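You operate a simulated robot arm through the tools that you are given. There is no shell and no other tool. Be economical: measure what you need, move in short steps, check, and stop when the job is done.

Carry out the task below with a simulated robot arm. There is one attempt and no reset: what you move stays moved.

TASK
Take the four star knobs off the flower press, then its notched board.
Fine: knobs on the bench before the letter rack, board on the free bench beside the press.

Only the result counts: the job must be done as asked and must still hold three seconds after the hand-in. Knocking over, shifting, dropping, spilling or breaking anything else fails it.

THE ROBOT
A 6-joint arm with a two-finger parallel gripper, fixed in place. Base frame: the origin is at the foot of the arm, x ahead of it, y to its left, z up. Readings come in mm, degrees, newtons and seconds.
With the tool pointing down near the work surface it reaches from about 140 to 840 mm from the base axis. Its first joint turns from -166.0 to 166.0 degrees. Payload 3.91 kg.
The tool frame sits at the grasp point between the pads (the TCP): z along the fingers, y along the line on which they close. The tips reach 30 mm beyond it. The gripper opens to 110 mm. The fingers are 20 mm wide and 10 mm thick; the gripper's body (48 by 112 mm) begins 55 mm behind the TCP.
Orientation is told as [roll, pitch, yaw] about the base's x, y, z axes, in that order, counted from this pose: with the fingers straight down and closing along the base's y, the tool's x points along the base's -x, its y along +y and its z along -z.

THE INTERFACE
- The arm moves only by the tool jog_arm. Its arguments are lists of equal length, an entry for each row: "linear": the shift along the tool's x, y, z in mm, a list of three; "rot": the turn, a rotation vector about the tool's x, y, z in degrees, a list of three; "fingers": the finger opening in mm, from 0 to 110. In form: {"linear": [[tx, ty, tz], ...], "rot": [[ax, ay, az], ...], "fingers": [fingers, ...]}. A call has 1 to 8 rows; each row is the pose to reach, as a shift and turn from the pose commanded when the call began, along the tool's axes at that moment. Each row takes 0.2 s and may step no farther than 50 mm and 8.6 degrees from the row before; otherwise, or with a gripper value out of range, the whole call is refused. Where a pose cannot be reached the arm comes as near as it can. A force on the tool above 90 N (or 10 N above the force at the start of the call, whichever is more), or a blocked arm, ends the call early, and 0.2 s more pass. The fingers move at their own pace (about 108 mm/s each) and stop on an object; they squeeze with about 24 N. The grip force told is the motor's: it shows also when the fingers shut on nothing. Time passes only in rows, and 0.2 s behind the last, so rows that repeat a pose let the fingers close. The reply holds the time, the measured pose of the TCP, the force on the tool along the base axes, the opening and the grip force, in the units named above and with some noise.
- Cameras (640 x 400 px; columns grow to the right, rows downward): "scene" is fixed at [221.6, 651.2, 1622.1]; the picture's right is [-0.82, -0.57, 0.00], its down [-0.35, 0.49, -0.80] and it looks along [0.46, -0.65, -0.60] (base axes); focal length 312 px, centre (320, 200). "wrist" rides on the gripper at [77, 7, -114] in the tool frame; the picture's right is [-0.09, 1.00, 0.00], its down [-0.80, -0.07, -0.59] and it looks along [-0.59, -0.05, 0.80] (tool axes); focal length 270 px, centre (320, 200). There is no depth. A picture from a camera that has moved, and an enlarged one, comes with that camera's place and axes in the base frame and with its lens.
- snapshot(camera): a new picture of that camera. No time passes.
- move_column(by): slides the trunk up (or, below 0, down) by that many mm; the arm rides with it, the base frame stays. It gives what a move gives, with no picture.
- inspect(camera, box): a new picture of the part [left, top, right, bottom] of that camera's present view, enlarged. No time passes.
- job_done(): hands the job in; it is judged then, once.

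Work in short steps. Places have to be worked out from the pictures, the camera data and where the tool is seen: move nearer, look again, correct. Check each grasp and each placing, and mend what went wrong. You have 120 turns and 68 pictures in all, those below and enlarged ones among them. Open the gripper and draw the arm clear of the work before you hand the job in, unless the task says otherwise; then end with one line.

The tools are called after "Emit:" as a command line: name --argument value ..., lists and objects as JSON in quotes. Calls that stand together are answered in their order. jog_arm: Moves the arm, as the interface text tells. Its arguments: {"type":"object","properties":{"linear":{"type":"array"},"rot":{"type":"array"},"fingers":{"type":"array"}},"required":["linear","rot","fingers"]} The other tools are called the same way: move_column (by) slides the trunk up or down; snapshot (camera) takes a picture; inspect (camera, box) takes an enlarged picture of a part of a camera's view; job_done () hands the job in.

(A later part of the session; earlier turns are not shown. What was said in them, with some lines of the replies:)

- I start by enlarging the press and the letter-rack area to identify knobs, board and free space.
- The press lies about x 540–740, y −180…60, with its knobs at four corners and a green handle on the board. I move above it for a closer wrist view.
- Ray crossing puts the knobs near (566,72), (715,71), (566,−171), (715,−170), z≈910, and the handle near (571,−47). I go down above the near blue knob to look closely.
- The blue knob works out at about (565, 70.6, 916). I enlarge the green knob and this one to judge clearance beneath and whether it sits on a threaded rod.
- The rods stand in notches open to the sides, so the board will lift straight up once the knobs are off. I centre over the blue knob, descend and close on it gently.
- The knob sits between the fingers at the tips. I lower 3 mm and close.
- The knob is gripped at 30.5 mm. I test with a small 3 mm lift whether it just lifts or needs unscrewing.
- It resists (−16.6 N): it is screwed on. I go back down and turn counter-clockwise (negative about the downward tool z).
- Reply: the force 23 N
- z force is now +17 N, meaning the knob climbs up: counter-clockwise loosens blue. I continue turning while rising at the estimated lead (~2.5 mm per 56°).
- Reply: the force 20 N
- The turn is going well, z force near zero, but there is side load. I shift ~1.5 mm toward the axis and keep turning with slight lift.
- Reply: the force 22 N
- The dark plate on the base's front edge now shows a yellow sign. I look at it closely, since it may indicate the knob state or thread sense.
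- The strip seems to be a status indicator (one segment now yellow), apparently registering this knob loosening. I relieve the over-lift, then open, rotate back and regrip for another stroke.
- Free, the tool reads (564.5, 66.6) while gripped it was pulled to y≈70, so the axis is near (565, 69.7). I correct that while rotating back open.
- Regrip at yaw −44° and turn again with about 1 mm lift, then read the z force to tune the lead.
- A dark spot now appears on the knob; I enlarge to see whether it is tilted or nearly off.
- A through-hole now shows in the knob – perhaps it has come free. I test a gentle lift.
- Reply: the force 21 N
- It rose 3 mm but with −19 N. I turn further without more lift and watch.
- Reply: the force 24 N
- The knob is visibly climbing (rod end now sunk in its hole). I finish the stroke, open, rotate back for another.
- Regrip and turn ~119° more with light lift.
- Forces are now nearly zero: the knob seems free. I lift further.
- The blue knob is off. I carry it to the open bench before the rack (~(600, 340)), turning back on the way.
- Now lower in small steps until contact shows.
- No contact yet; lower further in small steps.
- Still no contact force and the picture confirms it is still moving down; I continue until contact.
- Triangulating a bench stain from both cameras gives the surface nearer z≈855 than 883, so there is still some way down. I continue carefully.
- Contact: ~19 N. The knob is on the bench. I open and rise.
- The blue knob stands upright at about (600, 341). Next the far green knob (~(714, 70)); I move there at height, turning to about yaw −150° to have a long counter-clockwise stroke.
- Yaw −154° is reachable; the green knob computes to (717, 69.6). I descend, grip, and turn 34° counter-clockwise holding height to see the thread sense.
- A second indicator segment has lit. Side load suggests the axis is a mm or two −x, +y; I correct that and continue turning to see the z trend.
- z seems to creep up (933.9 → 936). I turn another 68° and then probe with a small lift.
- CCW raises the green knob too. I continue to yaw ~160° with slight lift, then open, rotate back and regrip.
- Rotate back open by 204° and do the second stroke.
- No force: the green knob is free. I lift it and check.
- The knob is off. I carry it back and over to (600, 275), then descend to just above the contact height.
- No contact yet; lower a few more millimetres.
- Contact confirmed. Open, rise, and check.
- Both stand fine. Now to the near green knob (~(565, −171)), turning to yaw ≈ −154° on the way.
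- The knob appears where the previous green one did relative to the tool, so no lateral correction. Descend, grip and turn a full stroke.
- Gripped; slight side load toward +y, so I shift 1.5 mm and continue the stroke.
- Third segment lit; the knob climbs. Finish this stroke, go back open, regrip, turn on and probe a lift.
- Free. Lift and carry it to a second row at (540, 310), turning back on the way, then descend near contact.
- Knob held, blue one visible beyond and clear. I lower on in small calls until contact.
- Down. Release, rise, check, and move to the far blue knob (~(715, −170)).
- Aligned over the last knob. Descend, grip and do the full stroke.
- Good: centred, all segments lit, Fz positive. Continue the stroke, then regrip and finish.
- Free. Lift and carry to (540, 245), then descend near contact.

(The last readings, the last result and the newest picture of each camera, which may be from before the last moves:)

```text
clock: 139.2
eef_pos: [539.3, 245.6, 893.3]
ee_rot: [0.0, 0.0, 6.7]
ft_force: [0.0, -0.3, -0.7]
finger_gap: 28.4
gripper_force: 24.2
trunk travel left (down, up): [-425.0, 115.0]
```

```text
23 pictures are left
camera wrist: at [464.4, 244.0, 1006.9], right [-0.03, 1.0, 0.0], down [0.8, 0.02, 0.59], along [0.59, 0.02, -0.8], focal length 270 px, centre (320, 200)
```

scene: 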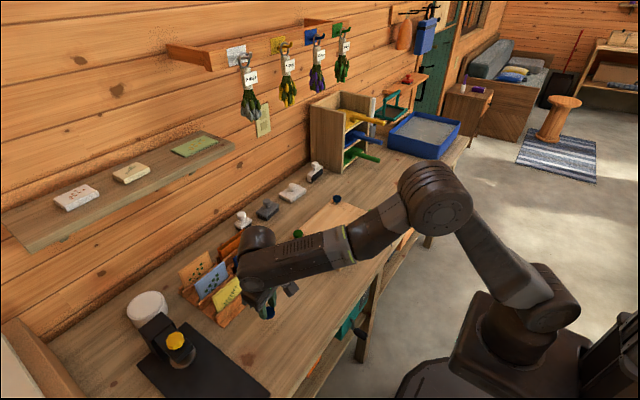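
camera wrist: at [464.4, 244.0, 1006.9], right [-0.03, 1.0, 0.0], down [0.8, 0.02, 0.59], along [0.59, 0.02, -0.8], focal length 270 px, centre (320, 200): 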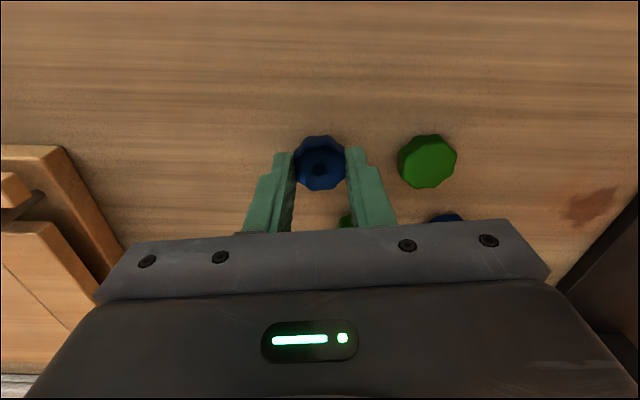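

Emit:
jog_arm --linear '[[0, 0, 2], [0, 0, 4]]' --rot '[[0, 0, 0], [0, 0, 0]]' --fingers '[20, 20]'

Emit:
jog_arm --linear '[[0, 0, 1], [0, 0, 2]]' --rot '[[0, 0, 0], [0, 0, 0]]' --fingers '[20, 20]'

Emit:
jog_arm --linear '[[0, 0, 0.7], [0, 0, 1.5]]' --rot '[[0, 0, 0], [0, 0, 0]]' --fingers '[20, 20]'

```text
clock: 139.8
eef_pos: [540.2, 245.6, 887.5]
ee_rot: [0.0, 0.0, 6.7]
ft_force: [0.0, -0.4, -0.3]
finger_gap: 28.4
gripper_force: 23.7
trunk travel left (down, up): [-425.0, 115.0]
```

```text
clock: 140.4
eef_pos: [539.9, 246.1, 886.8]
ee_rot: [0.0, 0.0, 6.7]
ft_force: [-1.3, -1.5, 12.1]
finger_gap: 28.7
gripper_force: 24.0
trunk travel left (down, up): [-425.0, 115.0]
```

```text
clock: 141.0
eef_pos: [540.0, 245.8, 886.4]
ee_rot: [0.2, -0.2, 6.6]
ft_force: [0.1, 0.7, 18.9]
finger_gap: 28.5
gripper_force: 24.6
trunk travel left (down, up): [-425.0, 115.0]
```

Contact. Release, rise, then move above the handle (~(571, −47)) with yaw 90° so the fingers close across it.

Emit:
jog_arm --linear '[[0, 0, -1.5], [0, 0, -1.5], [0, 0, -1.5], [0, 0, -40], [0, 0, -80], [0, 0, -109]]' --rot '[[0, 0, 0], [0, 0, 0], [0, 0, 0], [0, 0, 0], [0, 0, 0], [0, 0, 0]]' --fingers '[20, 43, 43, 43, 43, 43]'

Emit:
jog_arm --linear '[[0.4, -36.7, 0], [0.7, -73.4, 0], [1, -110, 0], [1.4, -146.7, 0], [1.8, -183.4, 0], [2.1, -220, 0], [2.5, -256.8, 0], [2.8, -293.5, 0]]' --rot '[[0, 0, -8.5], [0, 0, -17], [0, 0, -25.5], [0, 0, -34], [0, 0, -42.5], [0, 0, -51], [0, 0, -59.5], [0, 0, -68]]' --fingers '[50, 50, 50, 50, 50, 50, 50, 50]'

Emit:
jog_arm --linear '[[0, 0, 0], [0, 0, 0]]' --rot '[[0, 0, -7.7], [0, 0, -15.4]]' --fingers '[50, 50]'

Emit:
snapshot --camera "wrist"

Emit:
snapshot --camera "scene"

```text
clock: 142.4
eef_pos: [542.1, 245.7, 994.6]
ee_rot: [0.1, 0.1, 6.5]
ft_force: [0.0, 0.0, 0.4]
finger_gap: 42.9
gripper_force: 0.0
trunk travel left (down, up): [-425.0, 115.0]
```

```text
clock: 144.2
eef_pos: [571.2, -46.8, 996.9]
ee_rot: [0.0, 0.0, 74.7]
ft_force: [0.1, 0.0, 0.0]
finger_gap: 50.1
gripper_force: 0.0
trunk travel left (down, up): [-425.0, 115.0]
```

```text
clock: 144.8
eef_pos: [571.6, -46.8, 994.9]
ee_rot: [0.0, -0.1, 90.1]
ft_force: [0.6, 0.0, 0.0]
finger_gap: 50.1
gripper_force: 0.1
trunk travel left (down, up): [-425.0, 115.0]
```

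```text
22 pictures are left
camera wrist: at [566.4, -123.1, 1109.3], right [-1.0, 0.09, 0.0], down [0.07, 0.8, 0.59], along [0.05, 0.59, -0.8], focal length 270 px, centre (320, 200)
```

wrist: 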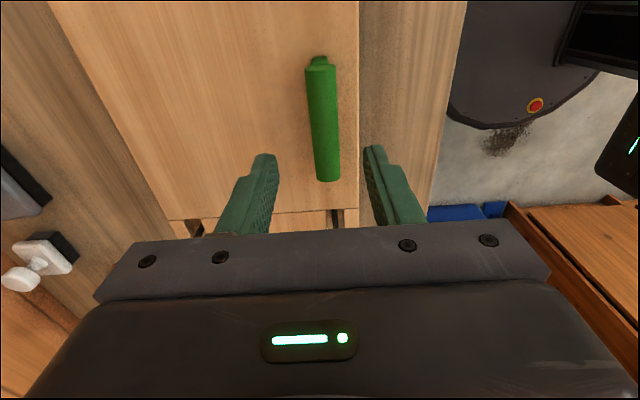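

```text
21 pictures are left
```

scene: 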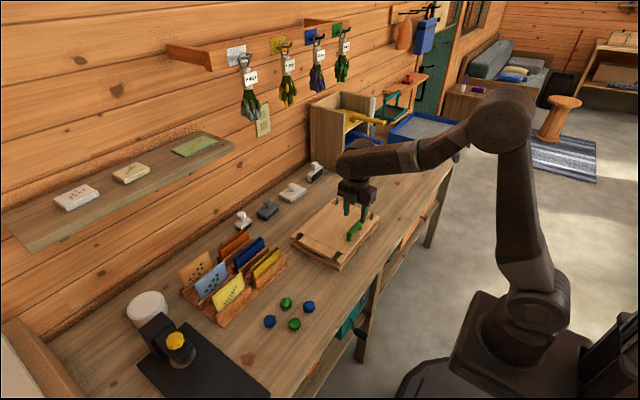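

All four knobs stand before the rack. Handle axis is at x≈569.5, y≈−48. I descend with fingers astride until the tips touch the board (so the front tip braces against tilt), then grip.

Emit:
jog_arm --linear '[[0, 1.5, 30], [0, 1.5, 55], [0, 1.5, 64], [0, 1.5, 66]]' --rot '[[0, 0, 0], [0, 0, 0], [0, 0, 0], [0, 0, 0]]' --fingers '[44, 44, 44, 44]'

Emit:
inspect --camera "scene" --box '[300, 190, 400, 270]'

```text
clock: 145.8
eef_pos: [568.9, -46.3, 927.8]
ee_rot: [0.0, 0.1, 90.0]
ft_force: [0.0, 0.4, 0.7]
finger_gap: 44.0
gripper_force: 0.0
trunk travel left (down, up): [-425.0, 115.0]
```

```text
5.00 times, centred on (350, 230) of scene
camera zoom: at [221.6, 651.2, 1622.1], right [-0.82, -0.57, 0.0], down [-0.35, 0.49, -0.8], along [0.46, -0.65, -0.6], focal length 1560 px, centre (170, 50)
```

zoom: 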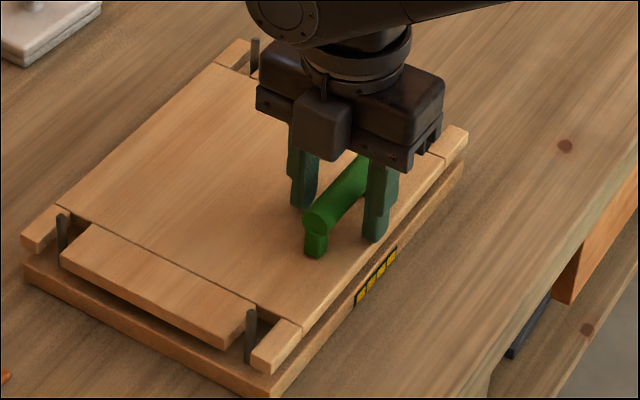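

Tips appear above the board still; lower in small calls until touch.

Emit:
jog_arm --linear '[[0, 0, 2], [0, 0, 4]]' --rot '[[0, 0, 0], [0, 0, 0]]' --fingers '[44, 44]'

Emit:
jog_arm --linear '[[0, 0, 1], [0, 0, 3]]' --rot '[[0, 0, 0], [0, 0, 0]]' --fingers '[44, 44]'

Emit:
inspect --camera "scene" --box '[335, 205, 375, 245]'

```text
clock: 146.4
eef_pos: [568.6, -46.4, 923.8]
ee_rot: [-0.1, 0.0, 90.0]
ft_force: [-0.2, 0.2, 2.9]
finger_gap: 44.2
gripper_force: 0.1
trunk travel left (down, up): [-425.0, 115.0]
```

```text
clock: 147.0
eef_pos: [569.6, -45.8, 923.0]
ee_rot: [-0.3, 0.0, 89.9]
ft_force: [-0.4, 1.0, 18.8]
finger_gap: 43.3
gripper_force: 0.0
trunk travel left (down, up): [-425.0, 115.0]
```

```text
10.00 times, centred on (355, 225) of scene
camera zoom: at [221.6, 651.2, 1622.1], right [-0.82, -0.57, 0.0], down [-0.35, 0.49, -0.8], along [0.46, -0.65, -0.6], focal length 3120 px, centre (-30, -50)
```

zoom: 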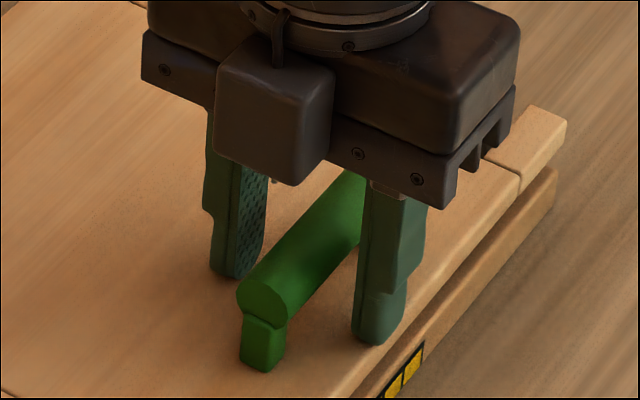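

Tips touch the board at TCP z≈923.5. Back off 2 mm, close on the handle.

Emit:
jog_arm --linear '[[0, 0, -2.2], [0, 0, -2.2], [0, 0, -2.2], [0, 0, -2.2]]' --rot '[[0, 0, 0], [0, 0, 0], [0, 0, 0], [0, 0, 0]]' --fingers '[44, 10, 10, 10]'

Emit:
jog_arm --linear '[[0, 0, -4], [0, 0, -8]]' --rot '[[0, 0, 0], [0, 0, 0]]' --fingers '[10, 10]'

Emit:
inspect --camera "scene" --box '[280, 190, 400, 275]'

```text
clock: 148.0
eef_pos: [568.4, -46.2, 924.0]
ee_rot: [0.0, 0.0, 90.0]
ft_force: [-3.2, -0.2, 12.9]
finger_gap: 21.5
gripper_force: 11.0
trunk travel left (down, up): [-425.0, 115.0]
```

```text
clock: 148.6
eef_pos: [570.4, -45.3, 929.6]
ee_rot: [0.2, -0.1, 90.0]
ft_force: [0.2, 0.3, -3.8]
finger_gap: 19.5
gripper_force: 24.3
trunk travel left (down, up): [-425.0, 115.0]
```

```text
4.71 times, centred on (340, 232) of scene
camera zoom: at [221.6, 651.2, 1622.1], right [-0.82, -0.57, 0.0], down [-0.35, 0.49, -0.8], along [0.46, -0.65, -0.6], focal length 1468 px, centre (226, 47)
```

zoom: 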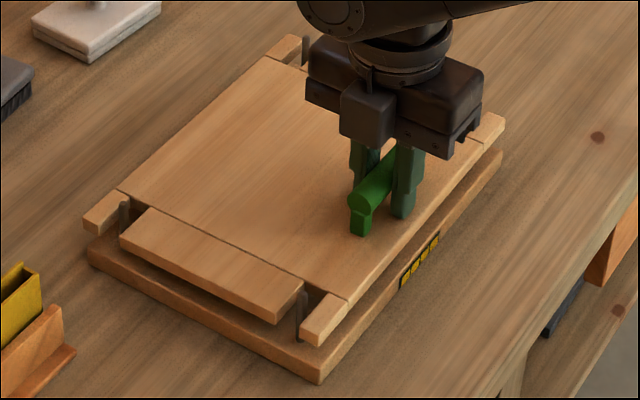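

Gripped at 19.5 mm; the pull is only ~4 N so the board is light. Lift another 20 mm and check tilt.

Emit:
jog_arm --linear '[[0, 0, -5], [0, 0, -10], [0, 0, -15], [0, 0, -20]]' --rot '[[0, 0, 0], [0, 0, 0], [0, 0, 0], [0, 0, 0]]' --fingers '[10, 10, 10, 10]'

Emit:
inspect --camera "scene" --box '[280, 180, 400, 275]'

```text
clock: 149.6
eef_pos: [570.4, -46.1, 950.6]
ee_rot: [0.0, 0.0, 90.1]
ft_force: [0.3, -1.0, -3.9]
finger_gap: 19.4
gripper_force: 24.0
trunk travel left (down, up): [-425.0, 115.0]
```

```text
4.21 times, centred on (340, 228) of scene
camera zoom: at [221.6, 651.2, 1622.1], right [-0.82, -0.57, 0.0], down [-0.35, 0.49, -0.8], along [0.46, -0.65, -0.6], focal length 1314 px, centre (236, 84)
```

zoom: 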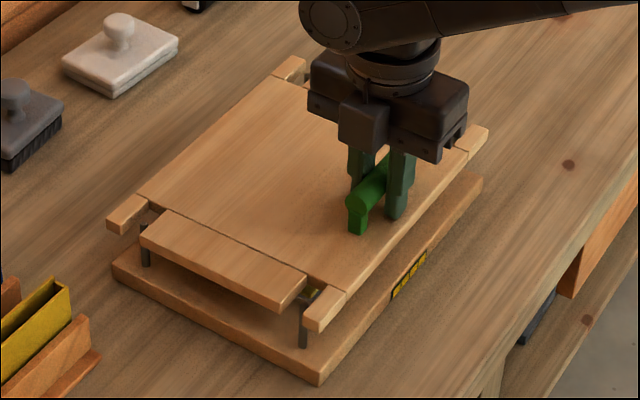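

It lifts nearly level. Continue up 55 mm to clear the rods and check.

Emit:
jog_arm --linear '[[0, 0, -10], [0, 0, -20], [0, 0, -30], [0, 0, -40], [0, 0, -50], [0, 0, -60]]' --rot '[[0, 0, 0], [0, 0, 0], [0, 0, 0], [0, 0, 0], [0, 0, 0], [0, 0, 0]]' --fingers '[10, 10, 10, 10, 10, 10]'

Emit:
inspect --camera "scene" --box '[270, 150, 430, 275]'

```text
clock: 151.0
eef_pos: [570.3, -45.3, 1010.1]
ee_rot: [-0.1, 0.0, 90.1]
ft_force: [-0.6, 0.1, -2.9]
finger_gap: 19.4
gripper_force: 24.1
trunk travel left (down, up): [-425.0, 115.0]
```

```text
3.20 times, centred on (350, 212) of scene
camera zoom: at [221.6, 651.2, 1622.1], right [-0.82, -0.57, 0.0], down [-0.35, 0.49, -0.8], along [0.46, -0.65, -0.6], focal length 998 px, centre (224, 160)
```

zoom: 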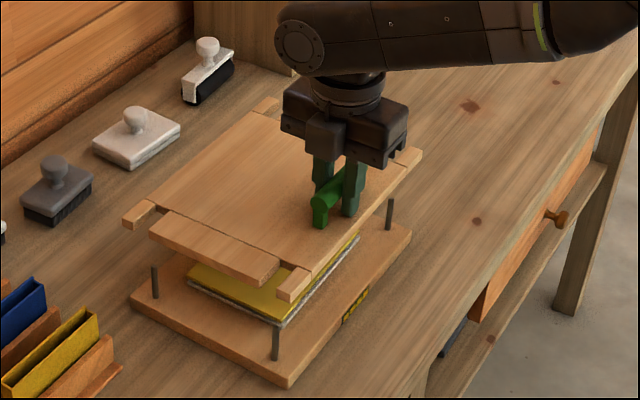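

The board is clear of the rods, paper stack left in place. I move it −85 mm in x first, then −y to the free bench on the right, slowly.

Emit:
jog_arm --linear '[[0, 20, 0], [0, 45, 0], [0, 70, 0], [15, 85, 0], [40, 85, 0], [70, 85, 0], [100, 85, 0], [130, 85, 0]]' --rot '[[0, 0, 0], [0, 0, 0], [0, 0, 0], [0, 0, 0], [0, 0, 0], [0, 0, 0], [0, 0, 0], [0, 0, 0]]' --fingers '[10, 10, 10, 10, 10, 10, 10, 10]'

Emit:
jog_arm --linear '[[30, 0, 0], [60, 0, 0], [90, 0, 0], [120, 0, 0], [145, 0, 0], [160, 0, 0], [168, 0, 0]]' --rot '[[0, 0, 0], [0, 0, 0], [0, 0, 0], [0, 0, 0], [0, 0, 0], [0, 0, 0], [0, 0, 0]]' --fingers '[10, 10, 10, 10, 10, 10, 10]'

Emit:
snapshot --camera "scene"

Emit:
inspect --camera "scene" --box '[300, 120, 480, 240]'

Emit:
snapshot --camera "wrist"

```text
clock: 152.8
eef_pos: [486.8, -177.3, 1010.0]
ee_rot: [-0.1, 0.0, 90.1]
ft_force: [-0.6, 0.1, -3.9]
finger_gap: 19.4
gripper_force: 24.3
trunk travel left (down, up): [-425.0, 115.0]
```

```text
clock: 154.4
eef_pos: [485.2, -343.5, 1009.4]
ee_rot: [0.0, 0.0, 90.0]
ft_force: [-0.6, -0.1, -3.4]
finger_gap: 19.3
gripper_force: 24.1
trunk travel left (down, up): [-425.0, 115.0]
```

```text
15 pictures are left
```

scene: 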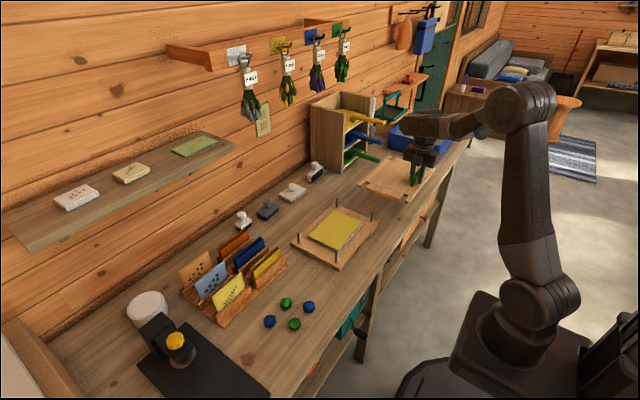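

```text
3.33 times, centred on (390, 180) of scene
camera zoom: at [221.6, 651.2, 1622.1], right [-0.82, -0.57, 0.0], down [-0.35, 0.49, -0.8], along [0.46, -0.65, -0.6], focal length 1040 px, centre (87, 267)
```

zoom: 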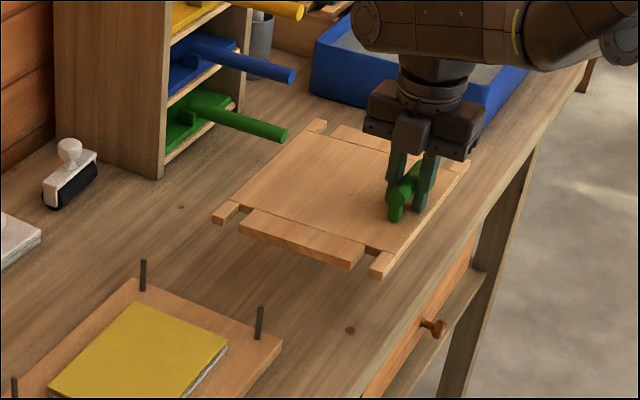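

```text
13 pictures are left
camera wrist: at [479.4, -420.4, 1124.6], right [-1.0, 0.09, 0.0], down [0.07, 0.8, 0.59], along [0.05, 0.59, -0.8], focal length 270 px, centre (320, 200)
```

wrist: 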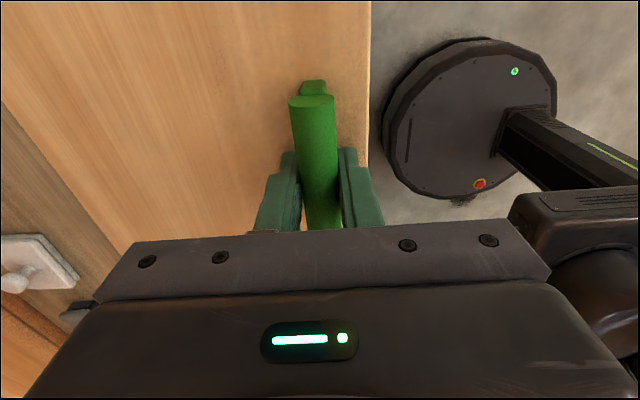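

The bench's front edge works out near x≈445–455, so the board's front edge (≈458) is too close to it. I shift +45 mm in x and then descend to well above contact.

Emit:
jog_arm --linear '[[0, -20, 0], [0, -40, 0], [0, -45, 0], [0, -45, 25], [0, -45, 50], [0, -45, 70], [0, -45, 80], [0, -45, 85]]' --rot '[[0, 0, 0], [0, 0, 0], [0, 0, 0], [0, 0, 0], [0, 0, 0], [0, 0, 0], [0, 0, 0], [0, 0, 0]]' --fingers '[10, 10, 10, 10, 10, 10, 10, 10]'

Emit:
inspect --camera "scene" --box '[300, 120, 480, 240]'

```text
clock: 156.2
eef_pos: [530.6, -343.1, 924.5]
ee_rot: [-0.1, 0.0, 90.0]
ft_force: [0.1, -0.2, -3.6]
finger_gap: 19.3
gripper_force: 24.0
trunk travel left (down, up): [-425.0, 115.0]
```

```text
3.33 times, centred on (390, 180) of scene
camera zoom: at [221.6, 651.2, 1622.1], right [-0.82, -0.57, 0.0], down [-0.35, 0.49, -0.8], along [0.46, -0.65, -0.6], focal length 1040 px, centre (87, 267)
```

zoom: 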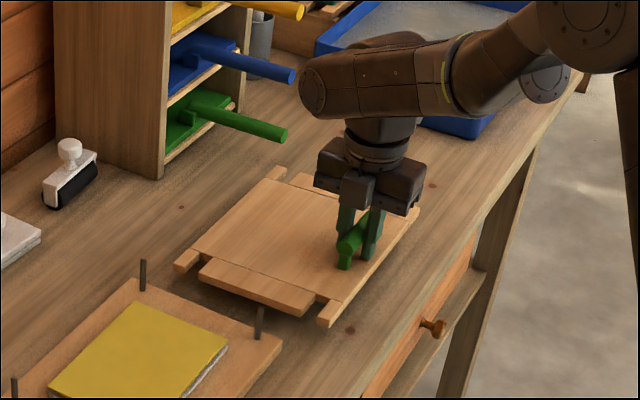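

Location is good: clear of the press (≈35–45 mm) and of the tool-rack handles. Lower in small steps until contact.

Emit:
jog_arm --linear '[[0, 0, 5], [0, 0, 10], [0, 0, 14]]' --rot '[[0, 0, 0], [0, 0, 0], [0, 0, 0]]' --fingers '[10, 10, 10]'

Emit:
jog_arm --linear '[[0, 0, 2], [0, 0, 4]]' --rot '[[0, 0, 0], [0, 0, 0]]' --fingers '[10, 10]'

Emit:
jog_arm --linear '[[0, 0, 1.5], [0, 0, 3]]' --rot '[[0, 0, 0], [0, 0, 0]]' --fingers '[10, 10]'

```text
clock: 157.0
eef_pos: [529.2, -342.9, 911.8]
ee_rot: [0.0, 0.0, 90.0]
ft_force: [-0.8, 0.1, -3.9]
finger_gap: 19.3
gripper_force: 24.0
trunk travel left (down, up): [-425.0, 115.0]
```

```text
clock: 157.6
eef_pos: [530.1, -345.0, 907.3]
ee_rot: [0.0, 0.0, 89.9]
ft_force: [0.5, 0.8, -3.1]
finger_gap: 19.7
gripper_force: 23.9
trunk travel left (down, up): [-425.0, 115.0]
```

```text
clock: 158.2
eef_pos: [531.0, -344.7, 904.0]
ee_rot: [0.0, 0.0, 90.0]
ft_force: [0.1, -0.3, -4.1]
finger_gap: 19.4
gripper_force: 23.9
trunk travel left (down, up): [-425.0, 115.0]
```

Emit:
jog_arm --linear '[[0, 0, 1.5], [0, 0, 3]]' --rot '[[0, 0, 0], [0, 0, 0]]' --fingers '[10, 10]'

Emit:
jog_arm --linear '[[0, 0, 1], [0, 0, 2]]' --rot '[[0, 0, 0], [0, 0, 0]]' --fingers '[10, 10]'

Emit:
inspect --camera "scene" --box '[330, 160, 430, 235]'

```text
clock: 158.8
eef_pos: [529.2, -343.7, 900.5]
ee_rot: [0.0, -0.1, 89.9]
ft_force: [-0.1, 0.5, -3.4]
finger_gap: 19.4
gripper_force: 24.2
trunk travel left (down, up): [-425.0, 115.0]
```

```text
clock: 159.4
eef_pos: [530.1, -344.5, 900.0]
ee_rot: [0.0, -0.1, 90.0]
ft_force: [0.1, 0.1, -2.2]
finger_gap: 19.3
gripper_force: 23.8
trunk travel left (down, up): [-425.0, 115.0]
```

```text
5.33 times, centred on (380, 198) of scene
camera zoom: at [221.6, 651.2, 1622.1], right [-0.82, -0.57, 0.0], down [-0.35, 0.49, -0.8], along [0.46, -0.65, -0.6], focal length 1664 px, centre (0, 213)
```

zoom: 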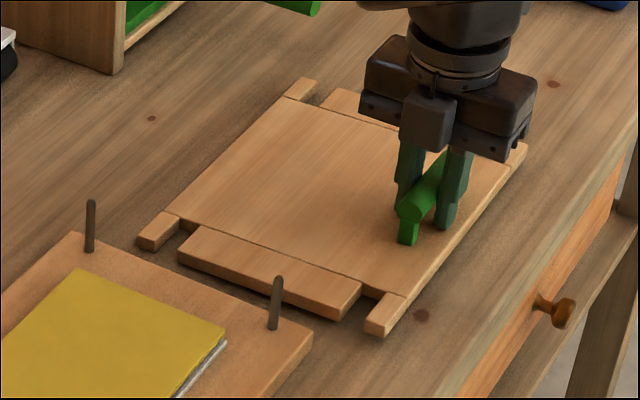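

Nearly down; load starts to transfer. A few more small steps.

Emit:
jog_arm --linear '[[0, 0, 1], [0, 0, 2]]' --rot '[[0, 0, 0], [0, 0, 0]]' --fingers '[10, 10]'

Emit:
jog_arm --linear '[[0, 0, 1], [0, 0, 2]]' --rot '[[0, 0, 0], [0, 0, 0]]' --fingers '[10, 10]'

```text
clock: 160.0
eef_pos: [528.5, -343.9, 897.8]
ee_rot: [0.0, 0.1, 90.0]
ft_force: [0.2, 1.1, -1.0]
finger_gap: 19.7
gripper_force: 23.8
trunk travel left (down, up): [-425.0, 115.0]
```

```text
clock: 160.6
eef_pos: [528.7, -343.9, 895.7]
ee_rot: [0.0, 0.0, 89.9]
ft_force: [-1.1, 0.7, -0.8]
finger_gap: 19.3
gripper_force: 24.1
trunk travel left (down, up): [-425.0, 115.0]
```

Emit:
jog_arm --linear '[[0, 0, 1], [0, 0, 2]]' --rot '[[0, 0, 0], [0, 0, 0]]' --fingers '[10, 10]'

Emit:
jog_arm --linear '[[0, 0, 1], [0, 0, 2]]' --rot '[[0, 0, 0], [0, 0, 0]]' --fingers '[10, 10]'

```text
clock: 161.2
eef_pos: [529.7, -344.5, 893.3]
ee_rot: [0.1, 0.1, 90.0]
ft_force: [0.1, -0.8, -1.0]
finger_gap: 19.6
gripper_force: 24.2
trunk travel left (down, up): [-425.0, 115.0]
```

```text
clock: 161.8
eef_pos: [530.9, -344.1, 892.5]
ee_rot: [-0.2, -0.1, 90.0]
ft_force: [-1.0, 0.2, 8.0]
finger_gap: 19.6
gripper_force: 23.9
trunk travel left (down, up): [-425.0, 115.0]
```

Now +8 N: the board is fully down. Open just enough to clear the handle, then rise straight up and look.

Emit:
jog_arm --linear '[[0, 0, -1.5], [0, 0, -1.5], [0, 0, -1.5], [0, 0, -20], [0, 0, -60], [0, 0, -105], [0, 0, -150]]' --rot '[[0, 0, 0], [0, 0, 0], [0, 0, 0], [0, 0, 0], [0, 0, 0], [0, 0, 0], [0, 0, 0]]' --fingers '[10, 44, 44, 44, 44, 44, 44]'

Emit:
snapshot --camera "scene"

Emit:
inspect --camera "scene" --box '[280, 150, 430, 275]'

```text
clock: 163.4
eef_pos: [530.1, -345.0, 1040.3]
ee_rot: [0.0, 0.0, 90.0]
ft_force: [0.9, 0.3, 0.1]
finger_gap: 44.3
gripper_force: 0.0
trunk travel left (down, up): [-425.0, 115.0]
```

```text
10 pictures are left
```

scene: 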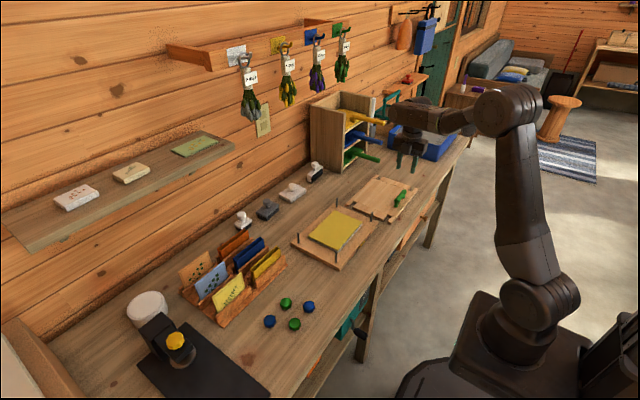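

```text
3.20 times, centred on (355, 212) of scene
camera zoom: at [221.6, 651.2, 1622.1], right [-0.82, -0.57, 0.0], down [-0.35, 0.49, -0.8], along [0.46, -0.65, -0.6], focal length 998 px, centre (208, 160)
```

zoom: 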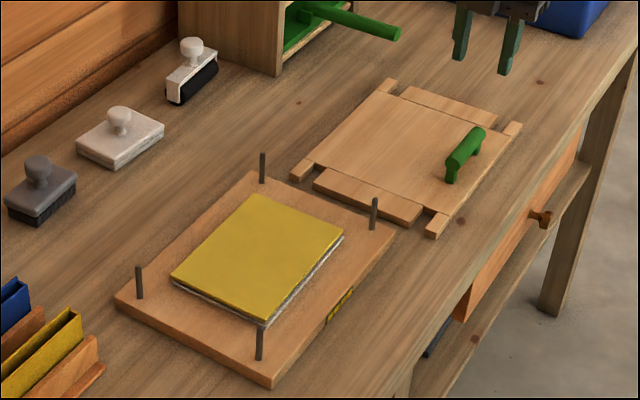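

Board lies flat on the free bench beside the press, the paper stack and knobs are undisturbed. I draw the arm a bit higher and hand in.

Emit:
jog_arm --linear '[[0, 0, -40], [0, 0, -80], [0, 0, -80]]' --rot '[[0, 0, 0], [0, 0, 0], [0, 0, 0]]' --fingers '[80, 80, 80]'

Emit:
job_done

```text
clock: 164.2
eef_pos: [528.9, -344.4, 1121.5]
ee_rot: [-0.1, 0.0, 90.0]
ft_force: [0.3, 0.5, 0.1]
finger_gap: 79.7
gripper_force: 0.1
trunk travel left (down, up): [-425.0, 115.0]
```

```text
The job is handed in.
```

I unscrewed all four star knobs and stood them on the bench before the letter rack, then laid the notched board flat on the free bench to the right of the press; the last pictures show nothing else disturbed, and the job is handed in.
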